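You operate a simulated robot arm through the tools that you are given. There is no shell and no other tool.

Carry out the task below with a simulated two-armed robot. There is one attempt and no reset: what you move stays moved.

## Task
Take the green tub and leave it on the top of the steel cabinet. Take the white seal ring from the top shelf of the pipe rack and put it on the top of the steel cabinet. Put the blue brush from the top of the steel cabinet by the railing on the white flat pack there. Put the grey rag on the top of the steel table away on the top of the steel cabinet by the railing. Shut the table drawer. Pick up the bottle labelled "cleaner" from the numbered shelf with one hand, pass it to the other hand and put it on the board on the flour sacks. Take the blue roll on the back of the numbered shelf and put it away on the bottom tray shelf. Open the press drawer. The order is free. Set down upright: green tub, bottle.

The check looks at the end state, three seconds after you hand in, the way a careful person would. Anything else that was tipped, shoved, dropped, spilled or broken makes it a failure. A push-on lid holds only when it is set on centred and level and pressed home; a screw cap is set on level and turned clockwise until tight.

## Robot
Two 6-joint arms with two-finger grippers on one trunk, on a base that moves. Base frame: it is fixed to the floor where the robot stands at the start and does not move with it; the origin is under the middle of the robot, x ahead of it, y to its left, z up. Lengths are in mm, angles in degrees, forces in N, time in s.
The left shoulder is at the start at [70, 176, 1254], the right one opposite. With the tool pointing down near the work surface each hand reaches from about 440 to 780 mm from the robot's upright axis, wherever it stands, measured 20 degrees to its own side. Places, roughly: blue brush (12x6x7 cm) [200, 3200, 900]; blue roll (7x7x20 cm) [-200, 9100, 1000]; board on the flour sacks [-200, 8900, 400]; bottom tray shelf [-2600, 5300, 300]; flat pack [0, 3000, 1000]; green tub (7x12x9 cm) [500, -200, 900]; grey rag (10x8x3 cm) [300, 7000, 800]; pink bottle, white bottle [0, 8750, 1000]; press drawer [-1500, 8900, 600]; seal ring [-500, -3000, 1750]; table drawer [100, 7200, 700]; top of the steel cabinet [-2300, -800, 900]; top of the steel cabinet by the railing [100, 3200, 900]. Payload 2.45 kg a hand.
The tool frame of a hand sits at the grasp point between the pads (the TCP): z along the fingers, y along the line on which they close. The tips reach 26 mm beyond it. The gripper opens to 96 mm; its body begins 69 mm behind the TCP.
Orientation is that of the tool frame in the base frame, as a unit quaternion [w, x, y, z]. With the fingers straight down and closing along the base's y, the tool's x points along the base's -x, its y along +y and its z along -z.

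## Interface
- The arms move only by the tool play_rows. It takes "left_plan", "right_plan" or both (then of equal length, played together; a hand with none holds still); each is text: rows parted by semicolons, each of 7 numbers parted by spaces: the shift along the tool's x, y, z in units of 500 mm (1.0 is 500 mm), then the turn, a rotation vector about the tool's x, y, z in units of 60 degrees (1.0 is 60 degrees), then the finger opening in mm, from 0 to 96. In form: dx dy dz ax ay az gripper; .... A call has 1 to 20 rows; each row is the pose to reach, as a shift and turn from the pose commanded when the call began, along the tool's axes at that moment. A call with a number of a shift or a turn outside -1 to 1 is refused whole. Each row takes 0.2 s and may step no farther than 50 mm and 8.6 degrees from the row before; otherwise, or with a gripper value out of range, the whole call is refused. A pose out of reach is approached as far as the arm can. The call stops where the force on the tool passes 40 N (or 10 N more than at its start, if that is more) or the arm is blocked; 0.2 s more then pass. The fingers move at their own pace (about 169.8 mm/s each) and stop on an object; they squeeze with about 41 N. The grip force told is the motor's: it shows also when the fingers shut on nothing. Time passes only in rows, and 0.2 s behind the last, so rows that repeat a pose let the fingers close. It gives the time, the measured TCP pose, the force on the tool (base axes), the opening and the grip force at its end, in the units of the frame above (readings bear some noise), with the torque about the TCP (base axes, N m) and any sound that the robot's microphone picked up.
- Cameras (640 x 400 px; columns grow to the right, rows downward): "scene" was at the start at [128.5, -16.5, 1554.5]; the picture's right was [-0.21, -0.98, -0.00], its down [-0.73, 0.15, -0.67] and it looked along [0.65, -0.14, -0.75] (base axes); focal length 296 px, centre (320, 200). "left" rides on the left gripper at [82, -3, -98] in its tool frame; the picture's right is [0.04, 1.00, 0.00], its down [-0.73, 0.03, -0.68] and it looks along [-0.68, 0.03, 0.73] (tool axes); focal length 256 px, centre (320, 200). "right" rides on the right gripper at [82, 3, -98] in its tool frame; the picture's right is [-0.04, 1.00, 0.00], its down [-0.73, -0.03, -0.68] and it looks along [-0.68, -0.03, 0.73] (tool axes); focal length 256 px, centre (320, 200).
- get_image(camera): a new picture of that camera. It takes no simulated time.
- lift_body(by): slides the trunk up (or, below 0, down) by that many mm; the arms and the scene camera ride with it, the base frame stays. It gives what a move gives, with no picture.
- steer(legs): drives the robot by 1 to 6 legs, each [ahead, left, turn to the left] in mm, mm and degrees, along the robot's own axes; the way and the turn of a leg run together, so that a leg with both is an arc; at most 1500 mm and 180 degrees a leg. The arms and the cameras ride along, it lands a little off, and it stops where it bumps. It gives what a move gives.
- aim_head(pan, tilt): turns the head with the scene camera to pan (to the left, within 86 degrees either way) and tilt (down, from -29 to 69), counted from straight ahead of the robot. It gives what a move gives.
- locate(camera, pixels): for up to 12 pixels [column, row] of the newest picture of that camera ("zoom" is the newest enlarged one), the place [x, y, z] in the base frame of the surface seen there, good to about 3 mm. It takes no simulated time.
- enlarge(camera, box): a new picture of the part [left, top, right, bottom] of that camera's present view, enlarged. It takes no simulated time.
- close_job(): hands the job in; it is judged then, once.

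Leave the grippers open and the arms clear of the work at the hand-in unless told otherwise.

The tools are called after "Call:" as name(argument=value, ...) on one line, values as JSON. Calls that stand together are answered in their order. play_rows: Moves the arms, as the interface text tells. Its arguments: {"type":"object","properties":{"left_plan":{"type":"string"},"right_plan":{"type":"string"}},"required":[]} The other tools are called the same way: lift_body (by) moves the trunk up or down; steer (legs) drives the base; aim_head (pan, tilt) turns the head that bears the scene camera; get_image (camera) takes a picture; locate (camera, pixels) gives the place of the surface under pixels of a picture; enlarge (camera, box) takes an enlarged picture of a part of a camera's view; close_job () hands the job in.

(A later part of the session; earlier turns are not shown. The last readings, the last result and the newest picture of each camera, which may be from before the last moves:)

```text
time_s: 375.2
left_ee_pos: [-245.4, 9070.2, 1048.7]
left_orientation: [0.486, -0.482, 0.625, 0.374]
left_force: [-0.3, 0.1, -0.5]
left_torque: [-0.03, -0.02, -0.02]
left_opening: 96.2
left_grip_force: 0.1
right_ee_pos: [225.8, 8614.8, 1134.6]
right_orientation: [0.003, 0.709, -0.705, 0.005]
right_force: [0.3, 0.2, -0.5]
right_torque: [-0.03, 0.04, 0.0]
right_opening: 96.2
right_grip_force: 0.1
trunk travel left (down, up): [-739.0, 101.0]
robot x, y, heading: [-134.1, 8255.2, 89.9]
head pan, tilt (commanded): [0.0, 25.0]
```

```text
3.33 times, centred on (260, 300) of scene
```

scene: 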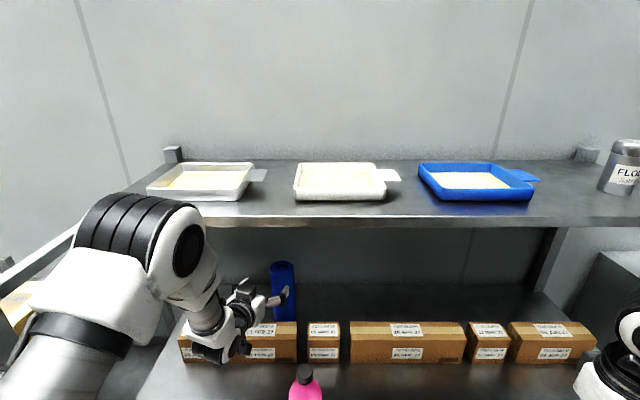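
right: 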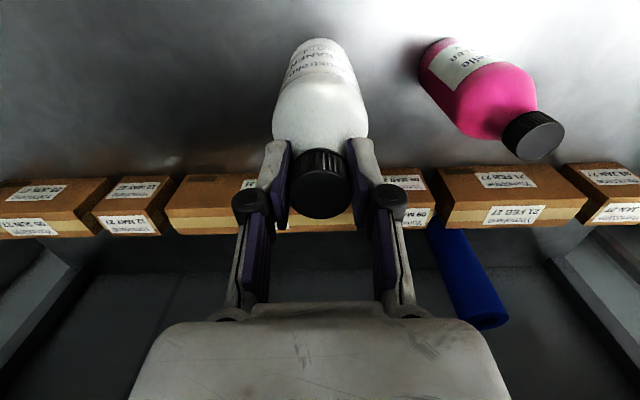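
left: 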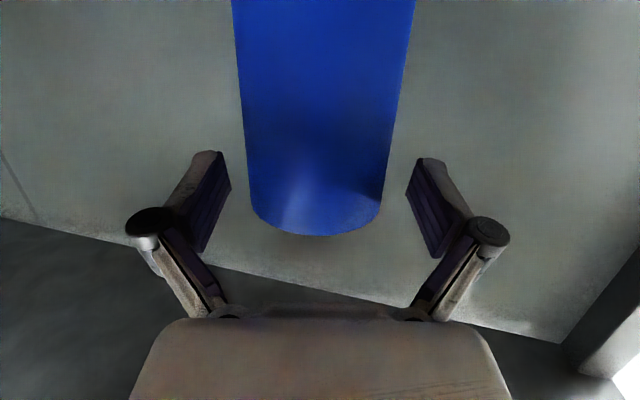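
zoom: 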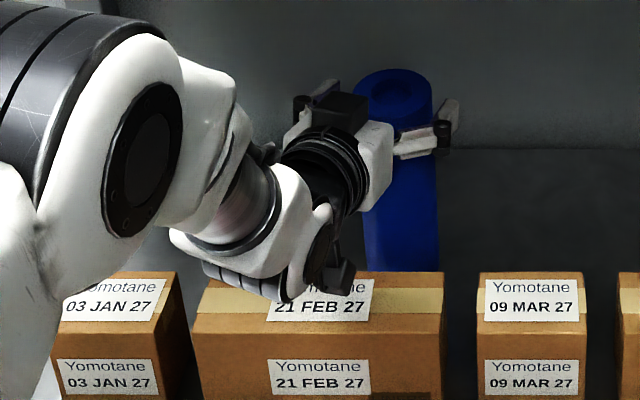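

Centred now. I close on the roll.

Call:
play_rows(left_plan="0 0 0 0 0 0 86; 0 0 0 0 0 0 76; 0 0 0 0 0 0 68; 0 0 0 0 0 0 58; 0 0 0 0 0 0 48; 0 0 0 0 0 0 48")

Call:
get_image(camera="left")

```text
time_s: 376.6
left_ee_pos: [-246.0, 9069.9, 1049.2]
left_orientation: [0.487, -0.482, 0.626, 0.373]
left_force: [0.3, -0.2, 0.7]
left_torque: [-0.18, -0.03, 0.02]
left_opening: 66.5
left_grip_force: 40.9
right_ee_pos: [225.7, 8613.3, 1134.5]
right_orientation: [0.003, 0.71, -0.705, 0.006]
right_force: [0.4, 0.9, -0.4]
right_torque: [0.01, -0.01, -0.01]
right_opening: 95.8
right_grip_force: 0.1
trunk travel left (down, up): [-739.0, 101.0]
robot x, y, heading: [-133.6, 8251.8, 89.9]
head pan, tilt (commanded): [0.0, 25.0]
```

```text
taken
```

left: 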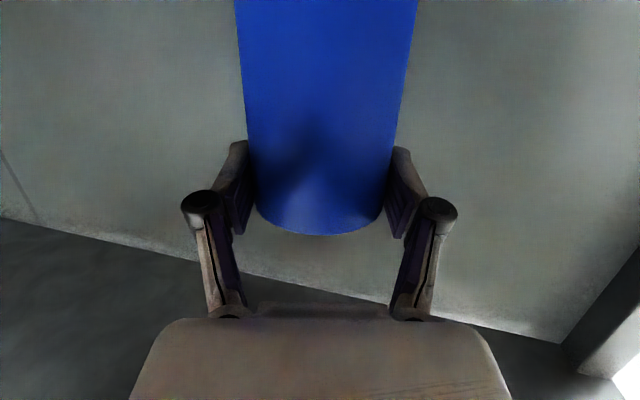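

Held at 66.5 mm. I lift 106 mm straight up (roll base clears the boxes at 951).

Call:
play_rows(left_plan="-0.02 0 -0.0051 0 0 0 48; -0.06 0 -0.0153 0 0 0 48; -0.1 0 -0.0255 0 0 0 48; -0.14 0 -0.0357 0 0 0 48; -0.18 0 -0.0459 0 0 0 48; -0.2055 0 -0.0524 0 0 0 48; -0.2055 0 -0.0524 0 0 0 48")

Call:
get_image(camera="scene")

Call:
enlarge(camera="scene", box=[180, 210, 340, 370])

```text
time_s: 378.2
left_ee_pos: [-247.2, 9071.7, 1153.5]
left_orientation: [0.487, -0.482, 0.626, 0.373]
left_force: [0.1, -0.4, -5.1]
left_torque: [-0.04, 0.02, -0.02]
left_opening: 66.3
left_grip_force: 41.5
right_ee_pos: [226.1, 8614.5, 1134.7]
right_orientation: [0.003, 0.709, -0.706, 0.006]
right_force: [0.2, 0.3, -0.2]
right_torque: [0.05, 0.04, -0.01]
right_opening: 96.0
right_grip_force: 0.0
trunk travel left (down, up): [-739.0, 101.0]
robot x, y, heading: [-135.1, 8252.9, 90.4]
head pan, tilt (commanded): [0.0, 25.0]
```

```text
taken
```

scene: 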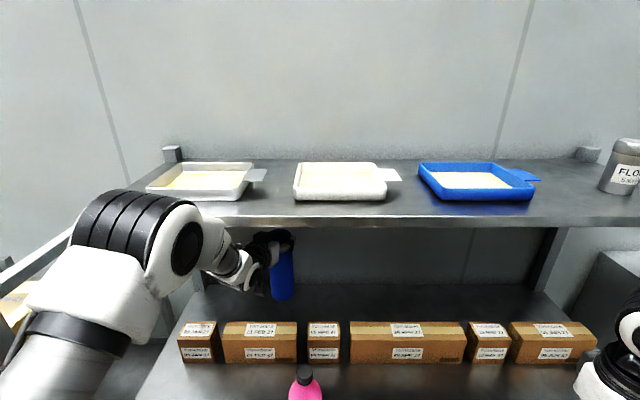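

```text
2.50 times, centred on (260, 290) of scene
```

zoom: 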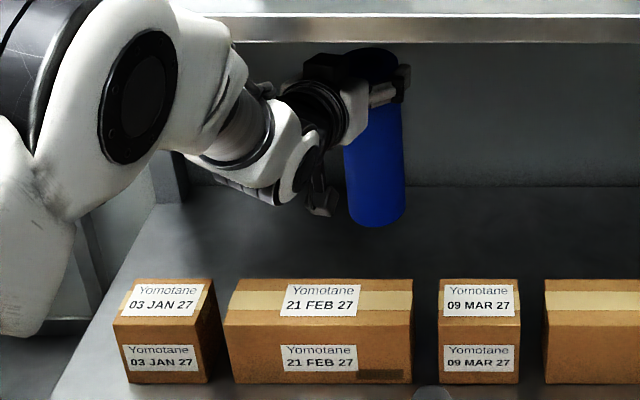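

I check the roll's bottom height before pulling out over the box.

Call:
locate(camera="zoom", pixels=[[375, 218], [375, 224], [360, 200], [400, 200], [345, 180], [322, 205], [300, 60], [340, 58], [330, 35], [250, 70]])

```text
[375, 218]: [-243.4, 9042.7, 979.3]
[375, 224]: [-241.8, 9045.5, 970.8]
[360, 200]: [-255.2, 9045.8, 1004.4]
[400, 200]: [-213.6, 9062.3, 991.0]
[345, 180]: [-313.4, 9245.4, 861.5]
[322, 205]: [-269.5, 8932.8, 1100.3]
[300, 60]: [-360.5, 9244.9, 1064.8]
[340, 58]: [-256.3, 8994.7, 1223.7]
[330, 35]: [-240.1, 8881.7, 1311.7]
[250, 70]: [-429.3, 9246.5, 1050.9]
```

Roll base ≈968, boxes 951: clear by 17 mm. I drive back out along the same slanted line (420 back, 115 left).

Call:
steer(legs=[[-420, 115, 0]])

Call:
get_image(camera="scene")

```text
time_s: 380.8
left_ee_pos: [-361.2, 8651.7, 1154.0]
left_orientation: [0.487, -0.481, 0.627, 0.372]
left_force: [0.1, 0.4, -5.2]
left_torque: [-0.06, 0.0, -0.02]
left_opening: 66.4
left_grip_force: 40.7
right_ee_pos: [109.7, 8196.3, 1134.2]
right_orientation: [0.003, 0.709, -0.706, 0.007]
right_force: [0.2, 0.5, 0.3]
right_torque: [-0.01, 0.02, 0.02]
right_opening: 95.8
right_grip_force: 0.2
trunk travel left (down, up): [-739.0, 101.0]
robot x, y, heading: [-247.1, 7834.3, 89.9]
head pan, tilt (commanded): [0.0, 25.0]
```

```text
taken
```

scene: 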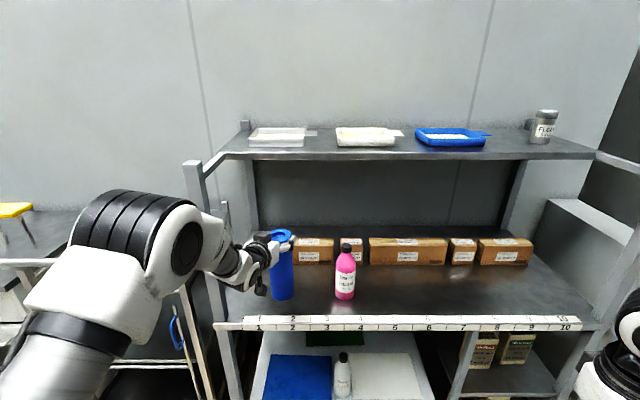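

The roll is out. I pull the arm in a little, back off 350 mm, slide west and turn round to face the tray shelves.

Call:
play_rows(left_plan="0.0123 0 -0.0485 0 0 0 48; 0.0247 0 -0.097 0 0 0 48; 0.037 0 -0.1454 0 0 0 48; 0.0494 0 -0.1938 0 0 0 48; 0.0494 0 -0.1938 0 0 0 48")

Call:
steer(legs=[[-350, 0, 0], [0, 1300, 0], [0, 0, 90], [0, 0, 90]])

Call:
aim_head(pan=-20, tilt=25)

Call:
get_image(camera="scene")

```text
time_s: 382.0
left_ee_pos: [-386.3, 8555.9, 1153.8]
left_orientation: [0.486, -0.482, 0.626, 0.373]
left_force: [-0.2, 0.7, -6.6]
left_torque: [-0.04, 0.0, -0.01]
left_opening: 66.1
left_grip_force: 40.7
right_ee_pos: [110.4, 8195.8, 1133.6]
right_orientation: [0.004, 0.708, -0.706, 0.007]
right_force: [-0.6, 0.1, -0.1]
right_torque: [0.01, -0.02, 0.03]
right_opening: 96.1
right_grip_force: 0.2
trunk travel left (down, up): [-739.0, 101.0]
robot x, y, heading: [-249.9, 7832.3, 90.0]
head pan, tilt (commanded): [0.0, 25.0]
```

```text
time_s: 398.1
left_ee_pos: [-1410.0, 6748.8, 1155.1]
left_orientation: [0.376, 0.623, 0.486, -0.484]
left_force: [-0.7, 0.0, -6.3]
left_torque: [0.01, -0.05, 0.03]
left_opening: 66.4
left_grip_force: 40.9
right_ee_pos: [-1911.2, 7103.9, 1134.5]
right_orientation: [-0.005, 0.701, 0.713, 0.004]
right_force: [0.1, -0.8, 0.2]
right_torque: [0.03, 0.01, 0.0]
right_opening: 95.9
right_grip_force: 0.1
trunk travel left (down, up): [-739.0, 101.0]
robot x, y, heading: [-1555.1, 7469.3, -89.6]
head pan, tilt (commanded): [0.0, 25.0]
```

```text
time_s: 398.9
left_ee_pos: [-1410.3, 6747.9, 1155.1]
left_orientation: [0.375, 0.623, 0.486, -0.484]
left_force: [-0.3, -1.1, -4.8]
left_torque: [0.04, -0.01, -0.02]
left_opening: 66.2
left_grip_force: 40.9
right_ee_pos: [-1911.0, 7103.5, 1134.7]
right_orientation: [-0.006, 0.701, 0.713, 0.004]
right_force: [0.1, 0.5, 0.5]
right_torque: [-0.01, 0.0, 0.0]
right_opening: 96.1
right_grip_force: 0.0
trunk travel left (down, up): [-739.0, 101.0]
robot x, y, heading: [-1555.7, 7468.7, -89.3]
head pan, tilt (commanded): [-20.0, 25.0]
```

```text
taken
```

scene: 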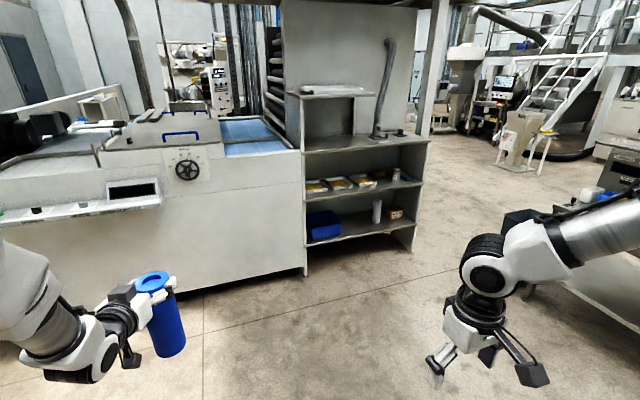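

Now I face the tray shelves at (360,190). I enlarge and locate the bottom tray shelf.

Call:
enlarge(camera="scene", box=[280, 80, 450, 290])

Call:
locate(camera="scene", pixels=[[307, 240], [413, 220], [345, 235], [350, 215], [322, 222], [377, 210], [395, 213], [307, 200], [425, 182], [360, 240], [350, 225], [405, 185]])

```text
1.90 times, centred on (365, 185) of scene
```

zoom: 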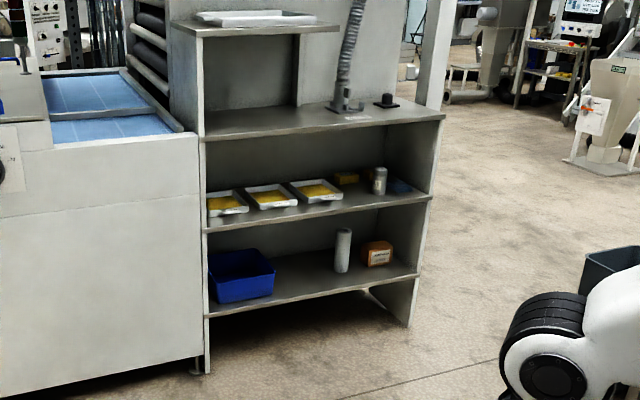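

```text
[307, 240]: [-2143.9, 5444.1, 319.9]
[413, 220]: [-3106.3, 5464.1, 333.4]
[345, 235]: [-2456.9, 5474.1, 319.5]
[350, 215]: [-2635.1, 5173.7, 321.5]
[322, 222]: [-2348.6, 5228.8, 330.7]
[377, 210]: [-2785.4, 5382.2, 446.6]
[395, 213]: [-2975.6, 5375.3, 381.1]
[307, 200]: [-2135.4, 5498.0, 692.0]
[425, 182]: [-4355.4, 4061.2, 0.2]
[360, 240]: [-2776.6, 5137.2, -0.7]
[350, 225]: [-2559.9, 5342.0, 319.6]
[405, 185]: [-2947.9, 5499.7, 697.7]
```

Bottom tray shelf: surface z≈320, x −2140…−3106, front y≈5475, next shelf above at z≈690. Free spot around (−2600,5385), between the blue bin and the white jar. I drive to about (−2734,6400).

Call:
steer(legs=[[1060, -1185, -0.7]])

Call:
lift_body(by=-310)

Call:
lift_body(by=-310)

Call:
aim_head(pan=5, tilt=25)

Call:
get_image(camera="scene")

```text
refused: leg 1 is longer than a leg can be; nothing moved
```

```text
time_s: 402.0
left_ee_pos: [-1410.8, 6748.5, 845.8]
left_orientation: [0.375, 0.623, 0.485, -0.485]
left_force: [-0.4, 0.1, -5.5]
left_torque: [0.05, -0.01, 0.01]
left_opening: 66.3
left_grip_force: 41.7
right_ee_pos: [-1912.1, 7103.5, 825.0]
right_orientation: [-0.006, 0.702, 0.712, 0.003]
right_force: [0.5, -0.2, -0.3]
right_torque: [-0.01, -0.01, 0.0]
right_opening: 96.0
right_grip_force: 0.0
trunk travel left (down, up): [-429.0, 411.0]
robot x, y, heading: [-1555.5, 7468.7, -89.3]
head pan, tilt (commanded): [-20.0, 25.0]
```

```text
time_s: 405.1
left_ee_pos: [-1410.4, 6749.1, 534.1]
left_orientation: [0.376, 0.623, 0.486, -0.485]
left_force: [1.1, 1.2, -4.7]
left_torque: [0.05, 0.01, -0.02]
left_opening: 66.4
left_grip_force: 41.3
right_ee_pos: [-1910.8, 7103.8, 513.8]
right_orientation: [-0.006, 0.702, 0.712, 0.003]
right_force: [-0.1, 0.8, -0.5]
right_torque: [0.0, -0.01, 0.02]
right_opening: 96.2
right_grip_force: 0.0
trunk travel left (down, up): [-119.0, 721.0]
robot x, y, heading: [-1557.6, 7471.4, -89.1]
head pan, tilt (commanded): [-20.0, 25.0]
```

```text
time_s: 406.0
left_ee_pos: [-1410.0, 6750.4, 536.1]
left_orientation: [0.376, 0.623, 0.486, -0.484]
left_force: [0.3, -0.5, -6.1]
left_torque: [0.02, 0.04, -0.03]
left_opening: 66.2
left_grip_force: 41.1
right_ee_pos: [-1911.0, 7103.5, 513.7]
right_orientation: [-0.006, 0.701, 0.713, 0.004]
right_force: [0.0, 0.0, 0.4]
right_torque: [-0.01, -0.02, 0.0]
right_opening: 96.0
right_grip_force: 0.2
trunk travel left (down, up): [-119.0, 721.0]
robot x, y, heading: [-1556.2, 7469.8, -89.1]
head pan, tilt (commanded): [5.0, 25.0]
```

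```text
taken
```

scene: 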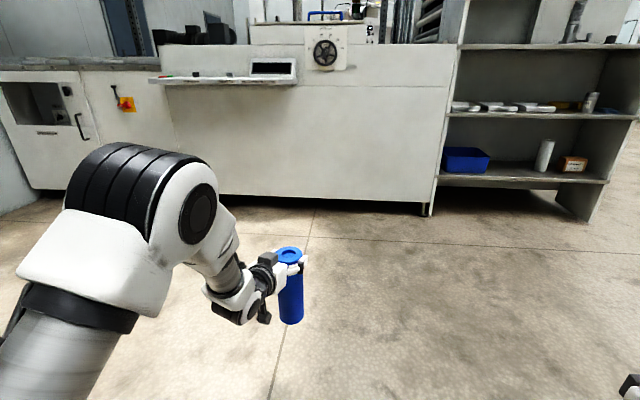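

The leg was too long and refused; the trunk is already down, which is fine on the open floor. I drive in two shorter legs.

Call:
steer(legs=[[525, -592, -0.9], [525, -592, 0]])

Call:
aim_head(pan=5, tilt=25)

Call:
get_image(camera="scene")

```text
time_s: 414.1
left_ee_pos: [-2591.2, 5691.0, 534.7]
left_orientation: [0.374, 0.625, 0.484, -0.485]
left_force: [0.4, 0.0, -5.8]
left_torque: [0.04, 0.0, 0.0]
left_opening: 66.6
left_grip_force: 41.3
right_ee_pos: [-3089.4, 6051.1, 514.6]
right_orientation: [-0.006, 0.705, 0.709, 0.003]
right_force: [0.7, 0.0, 0.4]
right_torque: [-0.01, 0.02, 0.0]
right_opening: 96.0
right_grip_force: 0.2
trunk travel left (down, up): [-119.0, 721.0]
robot x, y, heading: [-2729.1, 6414.8, -89.8]
head pan, tilt (commanded): [5.0, 25.0]
```

```text
time_s: 414.7
left_ee_pos: [-2591.8, 5691.1, 534.1]
left_orientation: [0.372, 0.626, 0.483, -0.486]
left_force: [0.1, -0.1, -4.9]
left_torque: [0.04, 0.0, 0.0]
left_opening: 66.4
left_grip_force: 41.1
right_ee_pos: [-3089.5, 6051.7, 513.8]
right_orientation: [-0.006, 0.706, 0.709, 0.004]
right_force: [-0.4, -0.4, -0.3]
right_torque: [-0.04, -0.01, 0.04]
right_opening: 96.0
right_grip_force: 0.1
trunk travel left (down, up): [-119.0, 721.0]
robot x, y, heading: [-2732.7, 6415.7, -89.9]
head pan, tilt (commanded): [5.0, 25.0]
```

```text
taken
```

scene: 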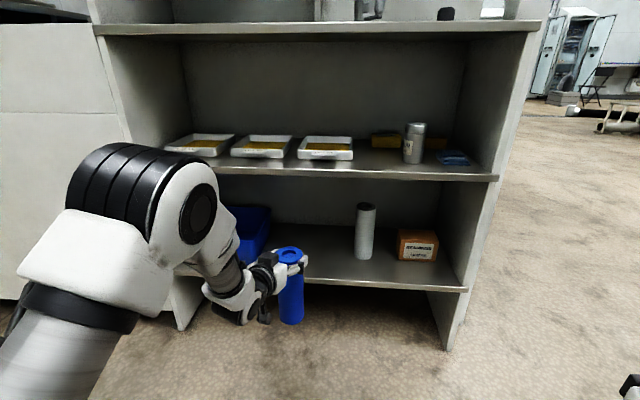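

I enlarge the bottom shelf and measure the free spot, the bin, the white roll and the roll in hand.

Call:
enlarge(camera="scene", box=[200, 140, 480, 340])

Call:
locate(camera="zoom", pixels=[[300, 225], [330, 250], [300, 310], [160, 200], [155, 160], [350, 240], [360, 262], [205, 400], [210, 410], [205, 262], [450, 330], [300, 78]])

```text
2.00 times, centred on (340, 240) of scene
```

zoom: 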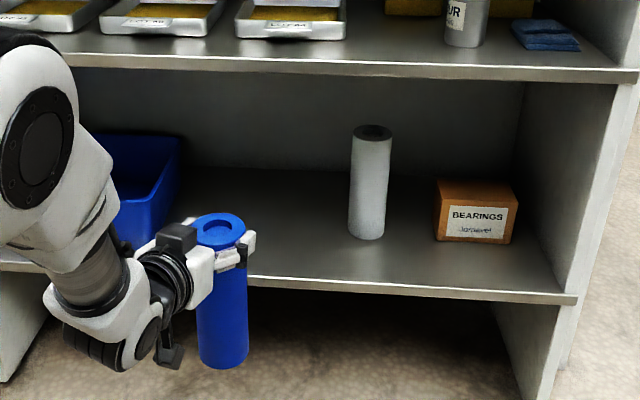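

```text
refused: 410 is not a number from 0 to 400
```

Call:
locate(camera="zoom", pixels=[[300, 225], [330, 250], [300, 283], [165, 195], [155, 160], [350, 225], [385, 225], [222, 355], [222, 365], [205, 222], [450, 295], [300, 72]])

```text
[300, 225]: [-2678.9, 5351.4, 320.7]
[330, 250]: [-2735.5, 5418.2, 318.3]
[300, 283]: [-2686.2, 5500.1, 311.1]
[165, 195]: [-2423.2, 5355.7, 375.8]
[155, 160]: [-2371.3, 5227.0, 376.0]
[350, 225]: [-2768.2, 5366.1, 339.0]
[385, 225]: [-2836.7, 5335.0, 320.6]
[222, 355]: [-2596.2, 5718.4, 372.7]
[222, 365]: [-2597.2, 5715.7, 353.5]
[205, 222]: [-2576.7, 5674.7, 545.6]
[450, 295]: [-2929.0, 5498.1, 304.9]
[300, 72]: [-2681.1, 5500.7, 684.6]
```

Roll axis is at (−2597,5684), base z≈345; the shelf surface 320 with front edge y≈5500. Free between x −2440 and −2765. I drive 284 mm ahead.

Call:
steer(legs=[[284, 0, 0]])

Call:
get_image(camera="scene")

Call:
enlarge(camera="scene", box=[200, 180, 440, 340])

```text
time_s: 416.7
left_ee_pos: [-2590.4, 5407.0, 535.9]
left_orientation: [0.373, 0.625, 0.483, -0.486]
left_force: [0.2, 1.1, -5.0]
left_torque: [0.05, -0.02, 0.03]
left_opening: 66.4
left_grip_force: 41.1
right_ee_pos: [-3088.3, 5767.0, 515.8]
right_orientation: [-0.006, 0.705, 0.71, 0.003]
right_force: [-0.1, 0.0, -0.5]
right_torque: [-0.01, 0.0, -0.01]
right_opening: 95.8
right_grip_force: 0.0
trunk travel left (down, up): [-119.0, 721.0]
robot x, y, heading: [-2731.5, 6128.8, -89.9]
head pan, tilt (commanded): [5.0, 25.0]
```

```text
taken
```

scene: 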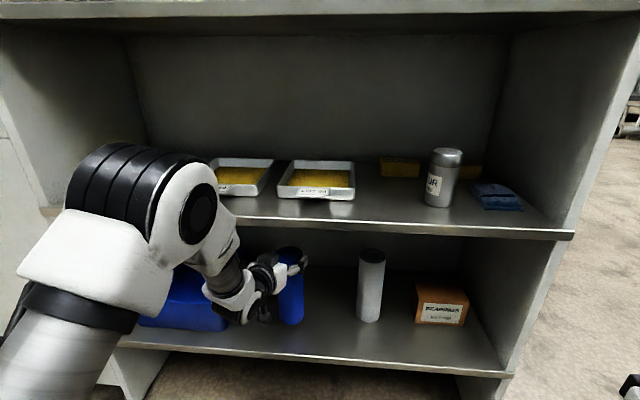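

```text
2.50 times, centred on (320, 260) of scene
```

zoom: 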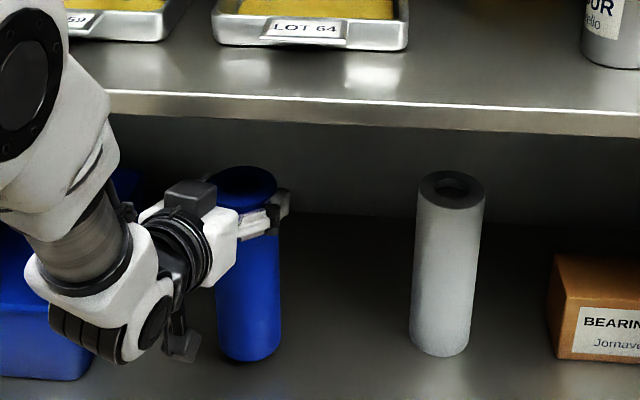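

The roll is over the shelf, clear of bin and white roll. I lower the trunk 20 mm, then go down by small arm steps.

Call:
lift_body(by=-20)

Call:
play_rows(left_plan="0.0039 0 0.001 0 0 0 48; 0.0078 0 0.002 0 0 0 48; 0.0097 0 0.0025 0 0 0 48; 0.0097 0 0.0025 0 0 0 48")

```text
time_s: 417.3
left_ee_pos: [-2590.1, 5407.8, 514.7]
left_orientation: [0.373, 0.626, 0.483, -0.486]
left_force: [-0.7, -0.2, -5.4]
left_torque: [0.05, -0.04, -0.02]
left_opening: 66.3
left_grip_force: 40.6
right_ee_pos: [-3088.8, 5766.2, 494.6]
right_orientation: [-0.006, 0.704, 0.71, 0.003]
right_force: [1.3, -0.5, 0.1]
right_torque: [0.04, 0.01, 0.01]
right_opening: 95.8
right_grip_force: 0.0
trunk travel left (down, up): [-99.0, 741.0]
robot x, y, heading: [-2727.8, 6126.4, -89.6]
head pan, tilt (commanded): [5.0, 25.0]
```

```text
time_s: 418.3
left_ee_pos: [-2590.2, 5408.2, 509.6]
left_orientation: [0.374, 0.625, 0.484, -0.486]
left_force: [-0.5, 0.1, -5.3]
left_torque: [0.07, -0.03, 0.02]
left_opening: 66.7
left_grip_force: 40.7
right_ee_pos: [-3088.7, 5766.1, 495.4]
right_orientation: [-0.006, 0.704, 0.71, 0.003]
right_force: [-0.3, 0.3, -0.1]
right_torque: [0.0, 0.0, 0.0]
right_opening: 95.8
right_grip_force: 0.1
trunk travel left (down, up): [-99.0, 741.0]
robot x, y, heading: [-2729.7, 6129.5, -89.8]
head pan, tilt (commanded): [5.0, 25.0]
```

Still hanging (−5.3 N). I go on down in 1 mm steps.

Call:
play_rows(left_plan="0.0019 0 0.0005 0 0 0 48; 0.0039 0 0.001 0 0 0 48; 0.0039 0 0.001 0 0 0 48")

Call:
enlarge(camera="scene", box=[240, 230, 340, 340])

```text
time_s: 419.1
left_ee_pos: [-2591.0, 5408.8, 509.3]
left_orientation: [0.373, 0.625, 0.483, -0.486]
left_force: [0.2, 0.7, 1.9]
left_torque: [0.15, 0.09, -0.01]
left_opening: 66.6
left_grip_force: 40.7
right_ee_pos: [-3088.9, 5766.2, 494.3]
right_orientation: [-0.005, 0.705, 0.71, 0.003]
right_force: [0.3, -0.2, 0.0]
right_torque: [0.0, 0.0, -0.01]
right_opening: 96.1
right_grip_force: 0.0
trunk travel left (down, up): [-99.0, 741.0]
robot x, y, heading: [-2733.5, 6127.2, -90.0]
head pan, tilt (commanded): [5.0, 25.0]
```

```text
3.64 times, centred on (290, 285) of scene
```

zoom: 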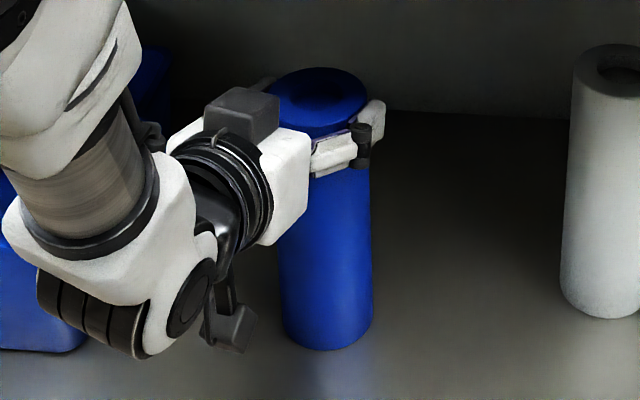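

The shelf carries it (force +1.9 N). I open slowly and draw back along the fingers.

Call:
play_rows(left_plan="0 0 0 0 0 0 68; 0 0 0 0 0 0 72; 0 0 0 0 0 0 80; 0 0 0 0 0 0 90; 0 0 0 0 0 0 96; 0 0 -0.03 0 0 0 96; 0 0 -0.09 0 0 0 96; 0 0 -0.16 0 0 0 96; 0 0 -0.23 0 0 0 96; 0 0 -0.23 0 0 0 96")

Call:
get_image(camera="scene")

```text
time_s: 421.3
left_ee_pos: [-2564.0, 5516.5, 538.4]
left_orientation: [0.373, 0.626, 0.483, -0.486]
left_force: [0.2, 0.1, -0.1]
left_torque: [0.0, -0.04, -0.01]
left_opening: 95.9
left_grip_force: 0.1
right_ee_pos: [-3088.9, 5766.5, 495.6]
right_orientation: [-0.005, 0.705, 0.71, 0.003]
right_force: [-1.3, -0.2, -0.2]
right_torque: [-0.01, 0.01, -0.01]
right_opening: 96.1
right_grip_force: 0.1
trunk travel left (down, up): [-99.0, 741.0]
robot x, y, heading: [-2730.5, 6128.0, -89.7]
head pan, tilt (commanded): [5.0, 25.0]
```

```text
taken
```

scene: 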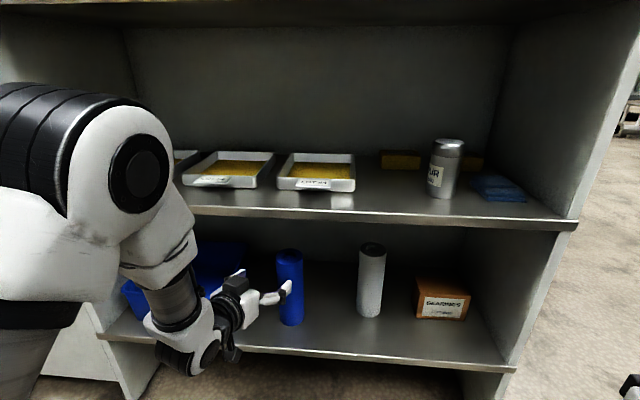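

The roll stands on the bottom tray shelf. I back away 400 mm, then turn the left hand down again and tuck it.

Call:
steer(legs=[[-400, 0, 0]])

Call:
play_rows(left_plan="0 0 0 0 0.14 0 96; 0 0 0 0 0.28 0 96; 0 0 0 0 0.42 0 96; 0 0 0 0 0.56 0 96; 0 0 0 0 0.7 0 96; 0 0 0 0 0.84 0 96; 0 0 0 0 0.98 0 96; 0 0 0 0 1 0 96; 0 0 0 0 1 0 96")

Call:
lift_body(by=320)

Call:
lift_body(by=320)

```text
time_s: 423.9
left_ee_pos: [-2563.7, 5921.9, 537.1]
left_orientation: [0.374, 0.625, 0.484, -0.486]
left_force: [-0.4, -0.2, 0.3]
left_torque: [0.01, 0.0, 0.0]
left_opening: 95.7
left_grip_force: 0.0
right_ee_pos: [-3088.7, 6171.4, 493.5]
right_orientation: [-0.005, 0.704, 0.71, 0.003]
right_force: [0.6, 0.7, -0.1]
right_torque: [0.01, -0.01, 0.0]
right_opening: 95.9
right_grip_force: 0.1
trunk travel left (down, up): [-99.0, 741.0]
robot x, y, heading: [-2731.7, 6534.6, -90.1]
head pan, tilt (commanded): [5.0, 25.0]
```

```text
time_s: 425.9
left_ee_pos: [-2562.5, 5920.4, 537.3]
left_orientation: [0.082, 0.784, 0.606, -0.108]
left_force: [-0.1, -0.1, 0.5]
left_torque: [0.0, 0.02, 0.03]
left_opening: 96.1
left_grip_force: 0.1
right_ee_pos: [-3089.2, 6171.4, 496.2]
right_orientation: [-0.005, 0.705, 0.71, 0.003]
right_force: [-0.1, 0.0, 1.3]
right_torque: [0.01, -0.02, -0.01]
right_opening: 95.8
right_grip_force: 0.0
trunk travel left (down, up): [-99.0, 741.0]
robot x, y, heading: [-2731.4, 6533.5, -89.8]
head pan, tilt (commanded): [5.0, 25.0]
```

```text
time_s: 429.0
left_ee_pos: [-2562.0, 5921.0, 858.1]
left_orientation: [0.081, 0.784, 0.606, -0.108]
left_force: [0.6, -0.4, 0.8]
left_torque: [-0.01, 0.02, 0.0]
left_opening: 95.8
left_grip_force: 0.1
right_ee_pos: [-3088.8, 6171.1, 814.8]
right_orientation: [-0.006, 0.705, 0.71, 0.003]
right_force: [-0.5, -0.4, 0.4]
right_torque: [-0.02, 0.03, 0.01]
right_opening: 95.7
right_grip_force: 0.1
trunk travel left (down, up): [-419.0, 421.0]
robot x, y, heading: [-2729.9, 6532.0, -90.0]
head pan, tilt (commanded): [5.0, 25.0]
```

```text
time_s: 432.2
left_ee_pos: [-2562.8, 5921.7, 1177.9]
left_orientation: [0.082, 0.784, 0.605, -0.109]
left_force: [-0.1, 0.8, 0.7]
left_torque: [0.02, -0.01, 0.0]
left_opening: 96.1
left_grip_force: 0.1
right_ee_pos: [-3089.5, 6171.8, 1135.3]
right_orientation: [-0.006, 0.705, 0.709, 0.002]
right_force: [0.1, -0.4, 0.2]
right_torque: [0.04, -0.03, 0.03]
right_opening: 96.1
right_grip_force: 0.2
trunk travel left (down, up): [-739.0, 101.0]
robot x, y, heading: [-2731.0, 6531.9, -89.9]
head pan, tilt (commanded): [5.0, 25.0]
```

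I finish turning the left hand down and tuck it to its place beside the body.

Call:
play_rows(left_plan="0 0 0 0 0.131 0 96; 0 0 0 0 0.262 0 96; 0 0 0 0 0.262 0 96")

Call:
play_rows(left_plan="0.0726 0.0302 0.012 0 0 -0.032 96; 0.1453 0.0604 0.024 0 0 -0.064 96; 0.2179 0.0906 0.036 0 0 -0.096 96; 0.2905 0.1208 0.048 0 0 -0.128 96; 0.3631 0.1509 0.06 0 0 -0.159 96; 0.4358 0.1811 0.072 0 0 -0.191 96; 0.5084 0.2113 0.084 0 0 -0.223 96; 0.581 0.2415 0.096 0 0 -0.255 96; 0.581 0.2415 0.096 0 0 -0.255 96")

Call:
steer(legs=[[-700, 0, 0], [0, 0, 180]])

Call:
aim_head(pan=-40, tilt=25)

Call:
get_image(camera="scene")

```text
time_s: 433.0
left_ee_pos: [-2599.9, 5950.7, 1170.8]
left_orientation: [-0.002, 0.792, 0.61, -0.002]
left_force: [0.4, 0.0, -0.8]
left_torque: [0.01, 0.02, 0.01]
left_opening: 95.8
left_grip_force: 0.0
left hand out of reach, approached as far as the arm can: row 1, 2, 3
right_ee_pos: [-3088.3, 6172.4, 1135.7]
right_orientation: [-0.006, 0.705, 0.709, 0.003]
right_force: [-0.3, 0.5, -0.1]
right_torque: [0.01, 0.01, -0.02]
right_opening: 96.0
right_grip_force: 0.0
trunk travel left (down, up): [-739.0, 101.0]
robot x, y, heading: [-2732.2, 6533.2, -89.8]
head pan, tilt (commanded): [5.0, 25.0]
```

```text
time_s: 435.0
left_ee_pos: [-2495.4, 6194.4, 1114.6]
left_orientation: [-0.002, 0.703, 0.711, 0.0]
left_force: [-0.3, 0.1, -0.9]
left_torque: [-0.01, 0.01, -0.01]
left_opening: 96.0
left_grip_force: 0.0
left hand out of reach, approached as far as the arm can: row 3, 4, 5, 6, 7, 8, 9
right_ee_pos: [-3090.0, 6171.4, 1135.1]
right_orientation: [-0.005, 0.704, 0.71, 0.004]
right_force: [0.0, 0.9, 0.3]
right_torque: [0.02, 0.0, 0.0]
right_opening: 95.8
right_grip_force: 0.0
trunk travel left (down, up): [-739.0, 101.0]
robot x, y, heading: [-2733.7, 6532.4, -90.1]
head pan, tilt (commanded): [5.0, 25.0]
```

```text
time_s: 446.2
left_ee_pos: [-2977.3, 7565.6, 1113.4]
left_orientation: [0.0, 0.721, -0.693, 0.002]
left_force: [-0.7, 0.3, -0.3]
left_torque: [0.0, -0.03, 0.02]
left_opening: 96.1
left_grip_force: 0.0
right_ee_pos: [-2385.6, 7604.2, 1134.5]
right_orientation: [0.003, 0.72, -0.694, 0.007]
right_force: [0.0, 0.0, -0.3]
right_torque: [0.01, 0.0, 0.03]
right_opening: 96.3
right_grip_force: 0.1
trunk travel left (down, up): [-739.0, 101.0]
robot x, y, heading: [-2733.5, 7233.3, 91.8]
head pan, tilt (commanded): [5.0, 25.0]
```

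```text
time_s: 447.4
left_ee_pos: [-2978.3, 7564.2, 1115.3]
left_orientation: [-0.001, 0.721, -0.693, 0.001]
left_force: [-0.7, 0.3, 0.0]
left_torque: [-0.01, 0.0, -0.01]
left_opening: 95.9
left_grip_force: 0.1
right_ee_pos: [-2385.6, 7605.3, 1135.2]
right_orientation: [0.002, 0.72, -0.694, 0.006]
right_force: [-1.1, 1.0, 0.3]
right_torque: [0.01, 0.0, 0.02]
right_opening: 96.2
right_grip_force: 0.2
trunk travel left (down, up): [-739.0, 101.0]
robot x, y, heading: [-2733.8, 7232.1, 91.6]
head pan, tilt (commanded): [-40.0, 25.0]
```

```text
taken
```

scene: 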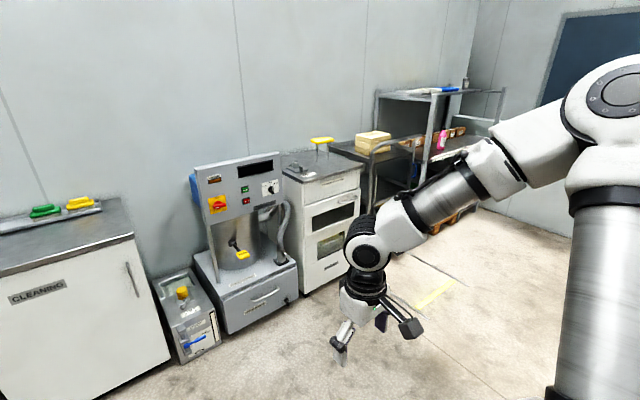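

I move right along the aisle to face the press unit (x≈−1500) and look at its drawer.

Call:
steer(legs=[[250, -1150, -1.6]])

Call:
aim_head(pan=0, tilt=30)

Call:
get_image(camera="scene")

Call:
enlarge(camera="scene", box=[200, 100, 460, 330])

```text
time_s: 453.3
left_ee_pos: [-1833.5, 7844.3, 1113.5]
left_orientation: [0.0, 0.71, -0.704, 0.002]
left_force: [-0.1, -0.6, 0.4]
left_torque: [0.01, -0.02, 0.05]
left_opening: 96.1
left_grip_force: 0.0
right_ee_pos: [-1241.0, 7864.2, 1135.9]
right_orientation: [0.003, 0.709, -0.705, 0.006]
right_force: [-1.3, -0.7, 0.9]
right_torque: [0.01, 0.0, 0.0]
right_opening: 96.0
right_grip_force: 0.0
trunk travel left (down, up): [-739.0, 101.0]
robot x, y, heading: [-1599.6, 7502.8, 89.8]
head pan, tilt (commanded): [-40.0, 25.0]
```

```text
time_s: 454.4
left_ee_pos: [-1833.1, 7843.1, 1113.9]
left_orientation: [0.0, 0.71, -0.704, 0.001]
left_force: [-0.2, -0.4, 0.0]
left_torque: [0.01, -0.02, 0.0]
left_opening: 95.8
left_grip_force: 0.1
right_ee_pos: [-1240.1, 7864.5, 1134.8]
right_orientation: [0.003, 0.709, -0.705, 0.005]
right_force: [0.2, -0.4, 0.1]
right_torque: [0.01, -0.02, -0.02]
right_opening: 96.3
right_grip_force: 0.0
trunk travel left (down, up): [-739.0, 101.0]
robot x, y, heading: [-1598.7, 7503.5, 90.0]
head pan, tilt (commanded): [0.0, 30.0]
```

```text
taken
```

scene: 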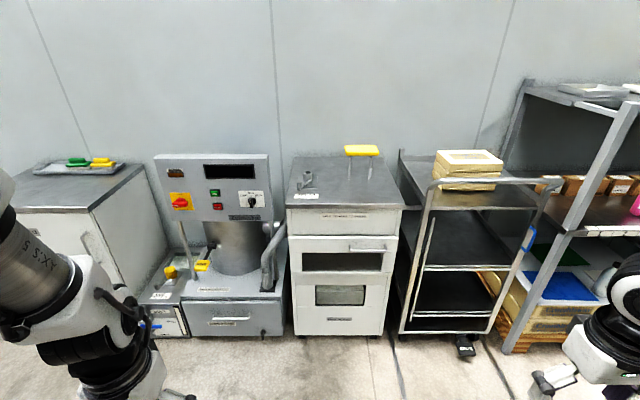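

```text
1.74 times, centred on (330, 215) of scene
```

zoom: 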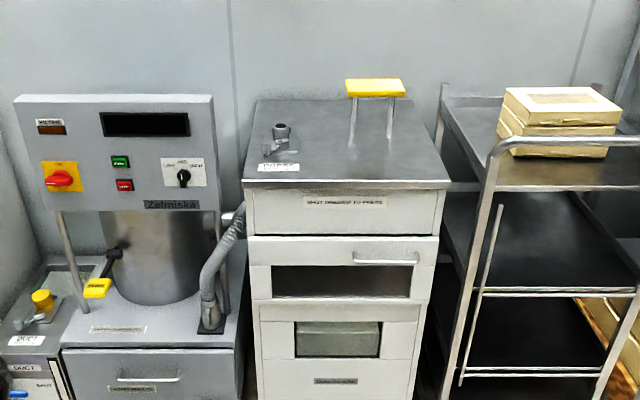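

I zoom on the press unit to read labels and see what might block the drawer (e.g., a latch).

Call:
enlarge(camera="scene", box=[280, 190, 410, 280])

Call:
enlarge(camera="scene", box=[280, 140, 410, 220])

Call:
enlarge(camera="scene", box=[150, 140, 300, 340])

Call:
locate(camera="scene", pixels=[[368, 249], [352, 249], [385, 249], [300, 245], [390, 245], [340, 262], [340, 285], [340, 330], [292, 212], [400, 208], [340, 220], [362, 150]])

```text
4.44 times, centred on (345, 235) of scene
```

zoom: 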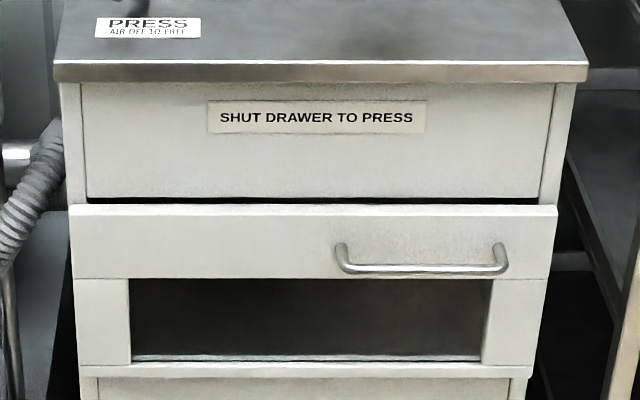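

```text
4.92 times, centred on (345, 180) of scene
```

zoom: 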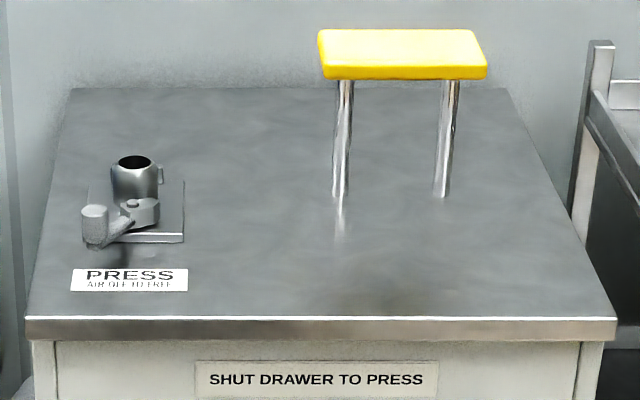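

```text
2.00 times, centred on (225, 240) of scene
```

zoom: 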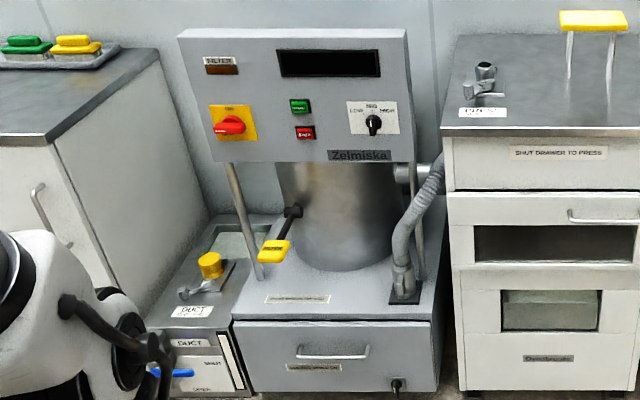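

```text
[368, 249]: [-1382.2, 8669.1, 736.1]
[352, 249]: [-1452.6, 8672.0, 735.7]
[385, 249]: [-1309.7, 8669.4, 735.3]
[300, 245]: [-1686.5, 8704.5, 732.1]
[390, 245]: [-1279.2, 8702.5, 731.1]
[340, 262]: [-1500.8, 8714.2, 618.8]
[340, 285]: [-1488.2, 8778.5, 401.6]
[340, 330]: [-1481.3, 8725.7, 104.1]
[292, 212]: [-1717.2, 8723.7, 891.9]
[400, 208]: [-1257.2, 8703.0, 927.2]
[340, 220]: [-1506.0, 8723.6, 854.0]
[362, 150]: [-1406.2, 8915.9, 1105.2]
```

The drawer with the handle (bar at x −1460…−1305, y 8669, z 736; front y 8703) under "SHUT DRAWER TO PRESS" is the press drawer. The yellow press handle is up, so it should be free. I'll grip the bar from the front with fingers above and below it. I drive to (−1560,7960) and lower the trunk 300 mm.

Call:
steer(legs=[[455, -38, 0]])

Call:
lift_body(by=-300)

Call:
play_rows(right_plan="-0.08 0.0457 0 0 0 0 96; -0.16 0.0914 0 0 0 0 96; -0.24 0.137 0 0 0 0 96; -0.32 0.183 0 0 0 0 90; -0.4 0.229 0 0 0 0 80; -0.48 0.274 0 0 0 0 70; -0.56 0.32 0 0 0 0 60; -0.56 0.32 0 0 0 0 60")

Call:
get_image(camera="scene")

```text
time_s: 457.1
left_ee_pos: [-1796.0, 8298.2, 1114.4]
left_orientation: [0.0, 0.711, -0.703, 0.002]
left_force: [1.0, 0.4, -0.3]
left_torque: [-0.03, -0.01, -0.01]
left_opening: 95.9
left_grip_force: 0.1
right_ee_pos: [-1202.6, 8319.3, 1135.5]
right_orientation: [0.003, 0.709, -0.705, 0.006]
right_force: [-0.6, 0.4, -0.3]
right_torque: [0.01, -0.01, 0.0]
right_opening: 95.7
right_grip_force: 0.0
trunk travel left (down, up): [-739.0, 101.0]
robot x, y, heading: [-1562.2, 7955.5, 90.1]
head pan, tilt (commanded): [0.0, 30.0]
```

```text
time_s: 460.1
left_ee_pos: [-1796.3, 8298.8, 813.5]
left_orientation: [0.0, 0.711, -0.704, 0.001]
left_force: [-0.2, -0.5, 0.5]
left_torque: [0.0, 0.04, 0.02]
left_opening: 95.9
left_grip_force: 0.0
right_ee_pos: [-1202.5, 8320.4, 834.0]
right_orientation: [0.003, 0.709, -0.705, 0.006]
right_force: [0.3, 0.1, -0.7]
right_torque: [0.01, 0.01, 0.0]
right_opening: 96.0
right_grip_force: 0.1
trunk travel left (down, up): [-439.0, 401.0]
robot x, y, heading: [-1563.6, 7959.6, 89.9]
head pan, tilt (commanded): [0.0, 30.0]
```

```text
time_s: 461.9
left_ee_pos: [-1795.9, 8298.0, 814.9]
left_orientation: [0.0, 0.711, -0.703, 0.001]
left_force: [-1.0, -0.6, 0.1]
left_torque: [0.01, 0.01, 0.0]
left_opening: 96.0
left_grip_force: 0.1
right_ee_pos: [-1364.5, 8600.3, 831.4]
right_orientation: [0.003, 0.709, -0.705, 0.004]
right_force: [-0.3, -0.5, -0.2]
right_torque: [0.04, 0.03, -0.03]
right_opening: 60.0
right_grip_force: 0.1
trunk travel left (down, up): [-439.0, 401.0]
robot x, y, heading: [-1560.8, 7959.9, 90.0]
head pan, tilt (commanded): [0.0, 30.0]
```

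```text
taken
```

scene: 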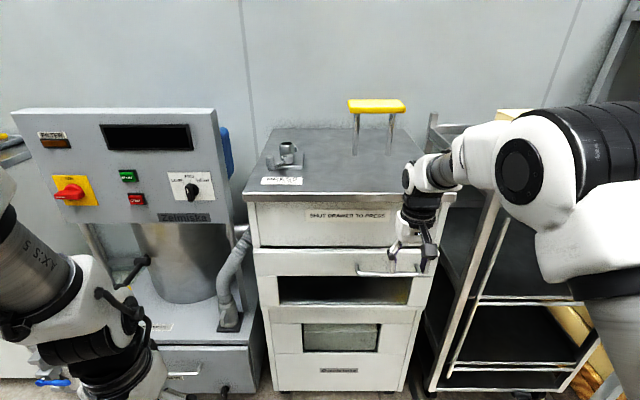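

The right hand is in front of the press, tool down. I pitch its fingers forward 60° in place (30° below level).

Call:
play_rows(right_plan="0 0 0 0 -0.14 0 60; 0 0 0 0 -0.28 0 60; 0 0 0 0 -0.42 0 60; 0 0 0 0 -0.56 0 60; 0 0 0 0 -0.7 0 60; 0 0 0 0 -0.84 0 60; 0 0 0 0 -0.98 0 60; 0 0 0 0 -1 0 60; 0 0 0 0 -1 0 60")

Call:
get_image(camera="right")

```text
time_s: 463.9
left_ee_pos: [-1796.7, 8298.6, 814.9]
left_orientation: [0.001, 0.711, -0.704, 0.001]
left_force: [1.0, 0.4, 0.3]
left_torque: [0.03, 0.01, 0.0]
left_opening: 96.1
left_grip_force: 0.0
right_ee_pos: [-1365.5, 8599.1, 830.5]
right_orientation: [-0.35, 0.617, -0.612, -0.35]
right_force: [0.0, 0.3, 0.4]
right_torque: [-0.01, -0.01, 0.02]
right_opening: 60.1
right_grip_force: 0.0
right hand out of reach, approached as far as the arm can: row 5
trunk travel left (down, up): [-439.0, 401.0]
robot x, y, heading: [-1564.5, 7953.1, 90.4]
head pan, tilt (commanded): [0.0, 30.0]
```

```text
taken
```

right: 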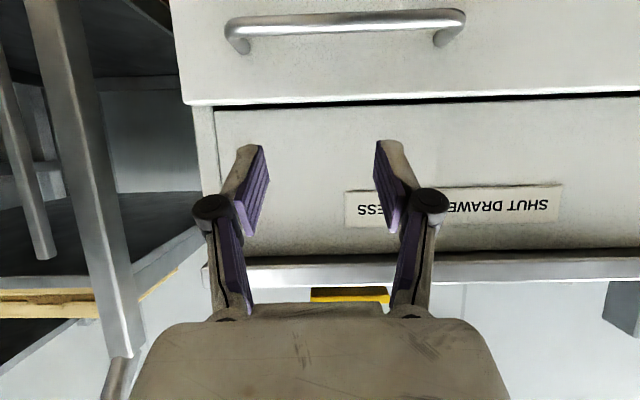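

The handle is visible at top of the hand's view. Now I roll the hand 90° about the finger axis so it closes vertically.

Call:
play_rows(right_plan="0 0 0 0 0 0.14 60; 0 0 0 0 0 0.28 60; 0 0 0 0 0 0.42 60; 0 0 0 0 0 0.56 60; 0 0 0 0 0 0.7 60; 0 0 0 0 0 0.84 60; 0 0 0 0 0 0.98 60; 0 0 0 0 0 1 60")

Call:
play_rows(right_plan="0 0 0 0 0 0.14 50; 0 0 0 0 0 0.28 42; 0 0 0 0 0 0.42 42; 0 0 0 0 0 0.5 42; 0 0 0 0 0 0.5 42")

Call:
get_image(camera="right")

Call:
get_image(camera="scene")

```text
time_s: 465.7
left_ee_pos: [-1795.6, 8298.9, 813.0]
left_orientation: [0.001, 0.71, -0.704, 0.001]
left_force: [-0.2, -0.5, -0.3]
left_torque: [-0.05, 0.0, 0.0]
left_opening: 96.0
left_grip_force: 0.0
right_ee_pos: [-1363.5, 8599.9, 830.8]
right_orientation: [0.128, -0.227, 0.839, 0.477]
right_force: [-0.4, -0.5, 0.4]
right_torque: [0.03, 0.03, -0.02]
right_opening: 60.2
right_grip_force: 0.1
trunk travel left (down, up): [-439.0, 401.0]
robot x, y, heading: [-1563.9, 7959.6, 90.4]
head pan, tilt (commanded): [0.0, 30.0]
```

```text
time_s: 466.9
left_ee_pos: [-1795.8, 8298.6, 814.9]
left_orientation: [0.0, 0.71, -0.704, 0.001]
left_force: [1.0, -0.2, 0.7]
left_torque: [0.02, -0.03, -0.02]
left_opening: 95.8
left_grip_force: 0.0
right_ee_pos: [-1364.1, 8599.1, 830.7]
right_orientation: [-0.001, -0.002, 0.869, 0.495]
right_force: [-0.1, -0.3, 0.0]
right_torque: [0.03, 0.01, 0.01]
right_opening: 41.9
right_grip_force: 0.1
trunk travel left (down, up): [-439.0, 401.0]
robot x, y, heading: [-1561.2, 7957.2, 89.9]
head pan, tilt (commanded): [0.0, 30.0]
```

```text
taken
```

right: 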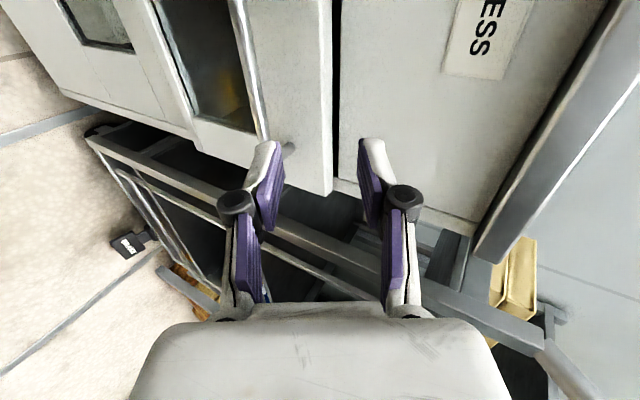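

```text
taken
```

scene: 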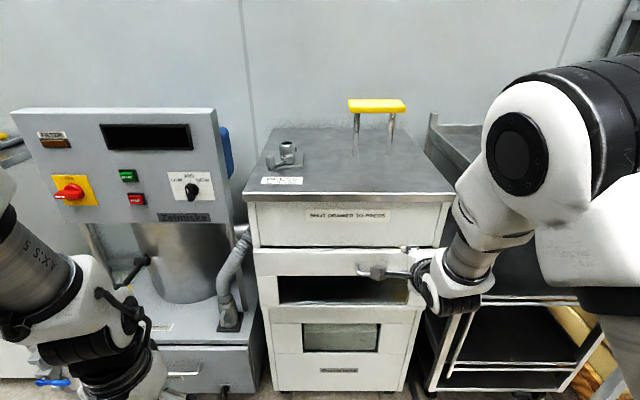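

The closing axis is now vertical. I move to a point 60 mm short of the handle along the finger direction, then check.

Call:
play_rows(right_plan="0.011 -0.046 0.04 0 0 0 42; 0.022 -0.092 0.08 0 0 0 42; 0.022 -0.092 0.08 0 0 0 42")

Call:
enlarge(camera="scene", box=[330, 230, 450, 310])

Call:
locate(camera="zoom", pixels=[[160, 185], [200, 195], [260, 195], [150, 165], [330, 190], [250, 150], [300, 210], [220, 130]])

Call:
get_image(camera="right")

```text
time_s: 467.7
left_ee_pos: [-1795.4, 8298.8, 815.6]
left_orientation: [0.0, 0.71, -0.704, 0.001]
left_force: [0.7, 0.5, 0.7]
left_torque: [0.01, 0.0, 0.03]
left_opening: 95.8
left_grip_force: 0.1
right_ee_pos: [-1376.1, 8609.3, 770.8]
right_orientation: [0.0, -0.004, 0.869, 0.494]
right_force: [0.3, 0.1, -0.3]
right_torque: [0.0, 0.0, 0.01]
right_opening: 42.1
right_grip_force: 0.1
trunk travel left (down, up): [-439.0, 401.0]
robot x, y, heading: [-1561.4, 7958.7, 90.3]
head pan, tilt (commanded): [0.0, 30.0]
```

```text
5.00 times, centred on (390, 270) of scene
```

zoom: 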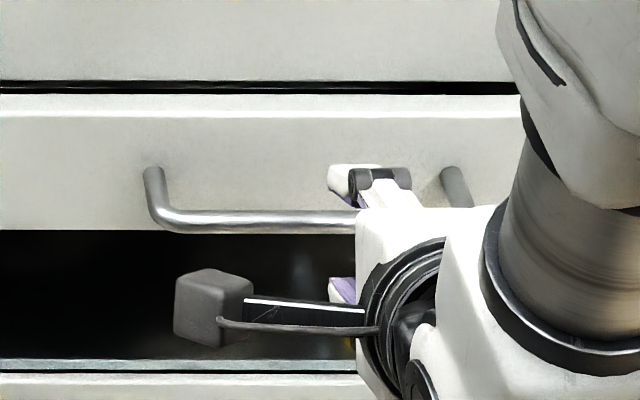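

```text
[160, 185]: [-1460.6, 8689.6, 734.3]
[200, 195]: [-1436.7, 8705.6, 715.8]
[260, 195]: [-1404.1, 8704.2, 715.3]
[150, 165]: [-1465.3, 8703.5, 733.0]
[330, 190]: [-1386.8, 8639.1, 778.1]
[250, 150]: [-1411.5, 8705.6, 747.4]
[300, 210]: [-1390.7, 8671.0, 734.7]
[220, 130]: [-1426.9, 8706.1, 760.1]
```

```text
taken
```

right: 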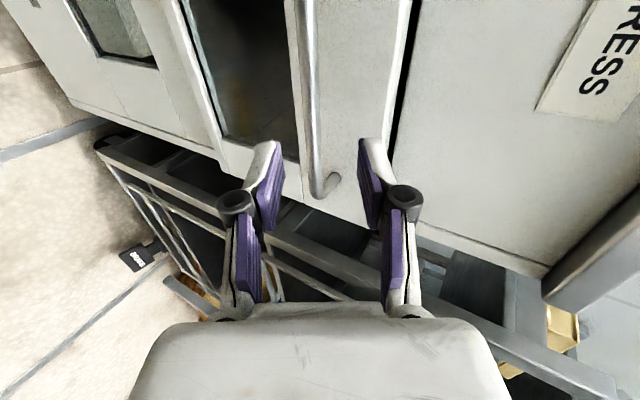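

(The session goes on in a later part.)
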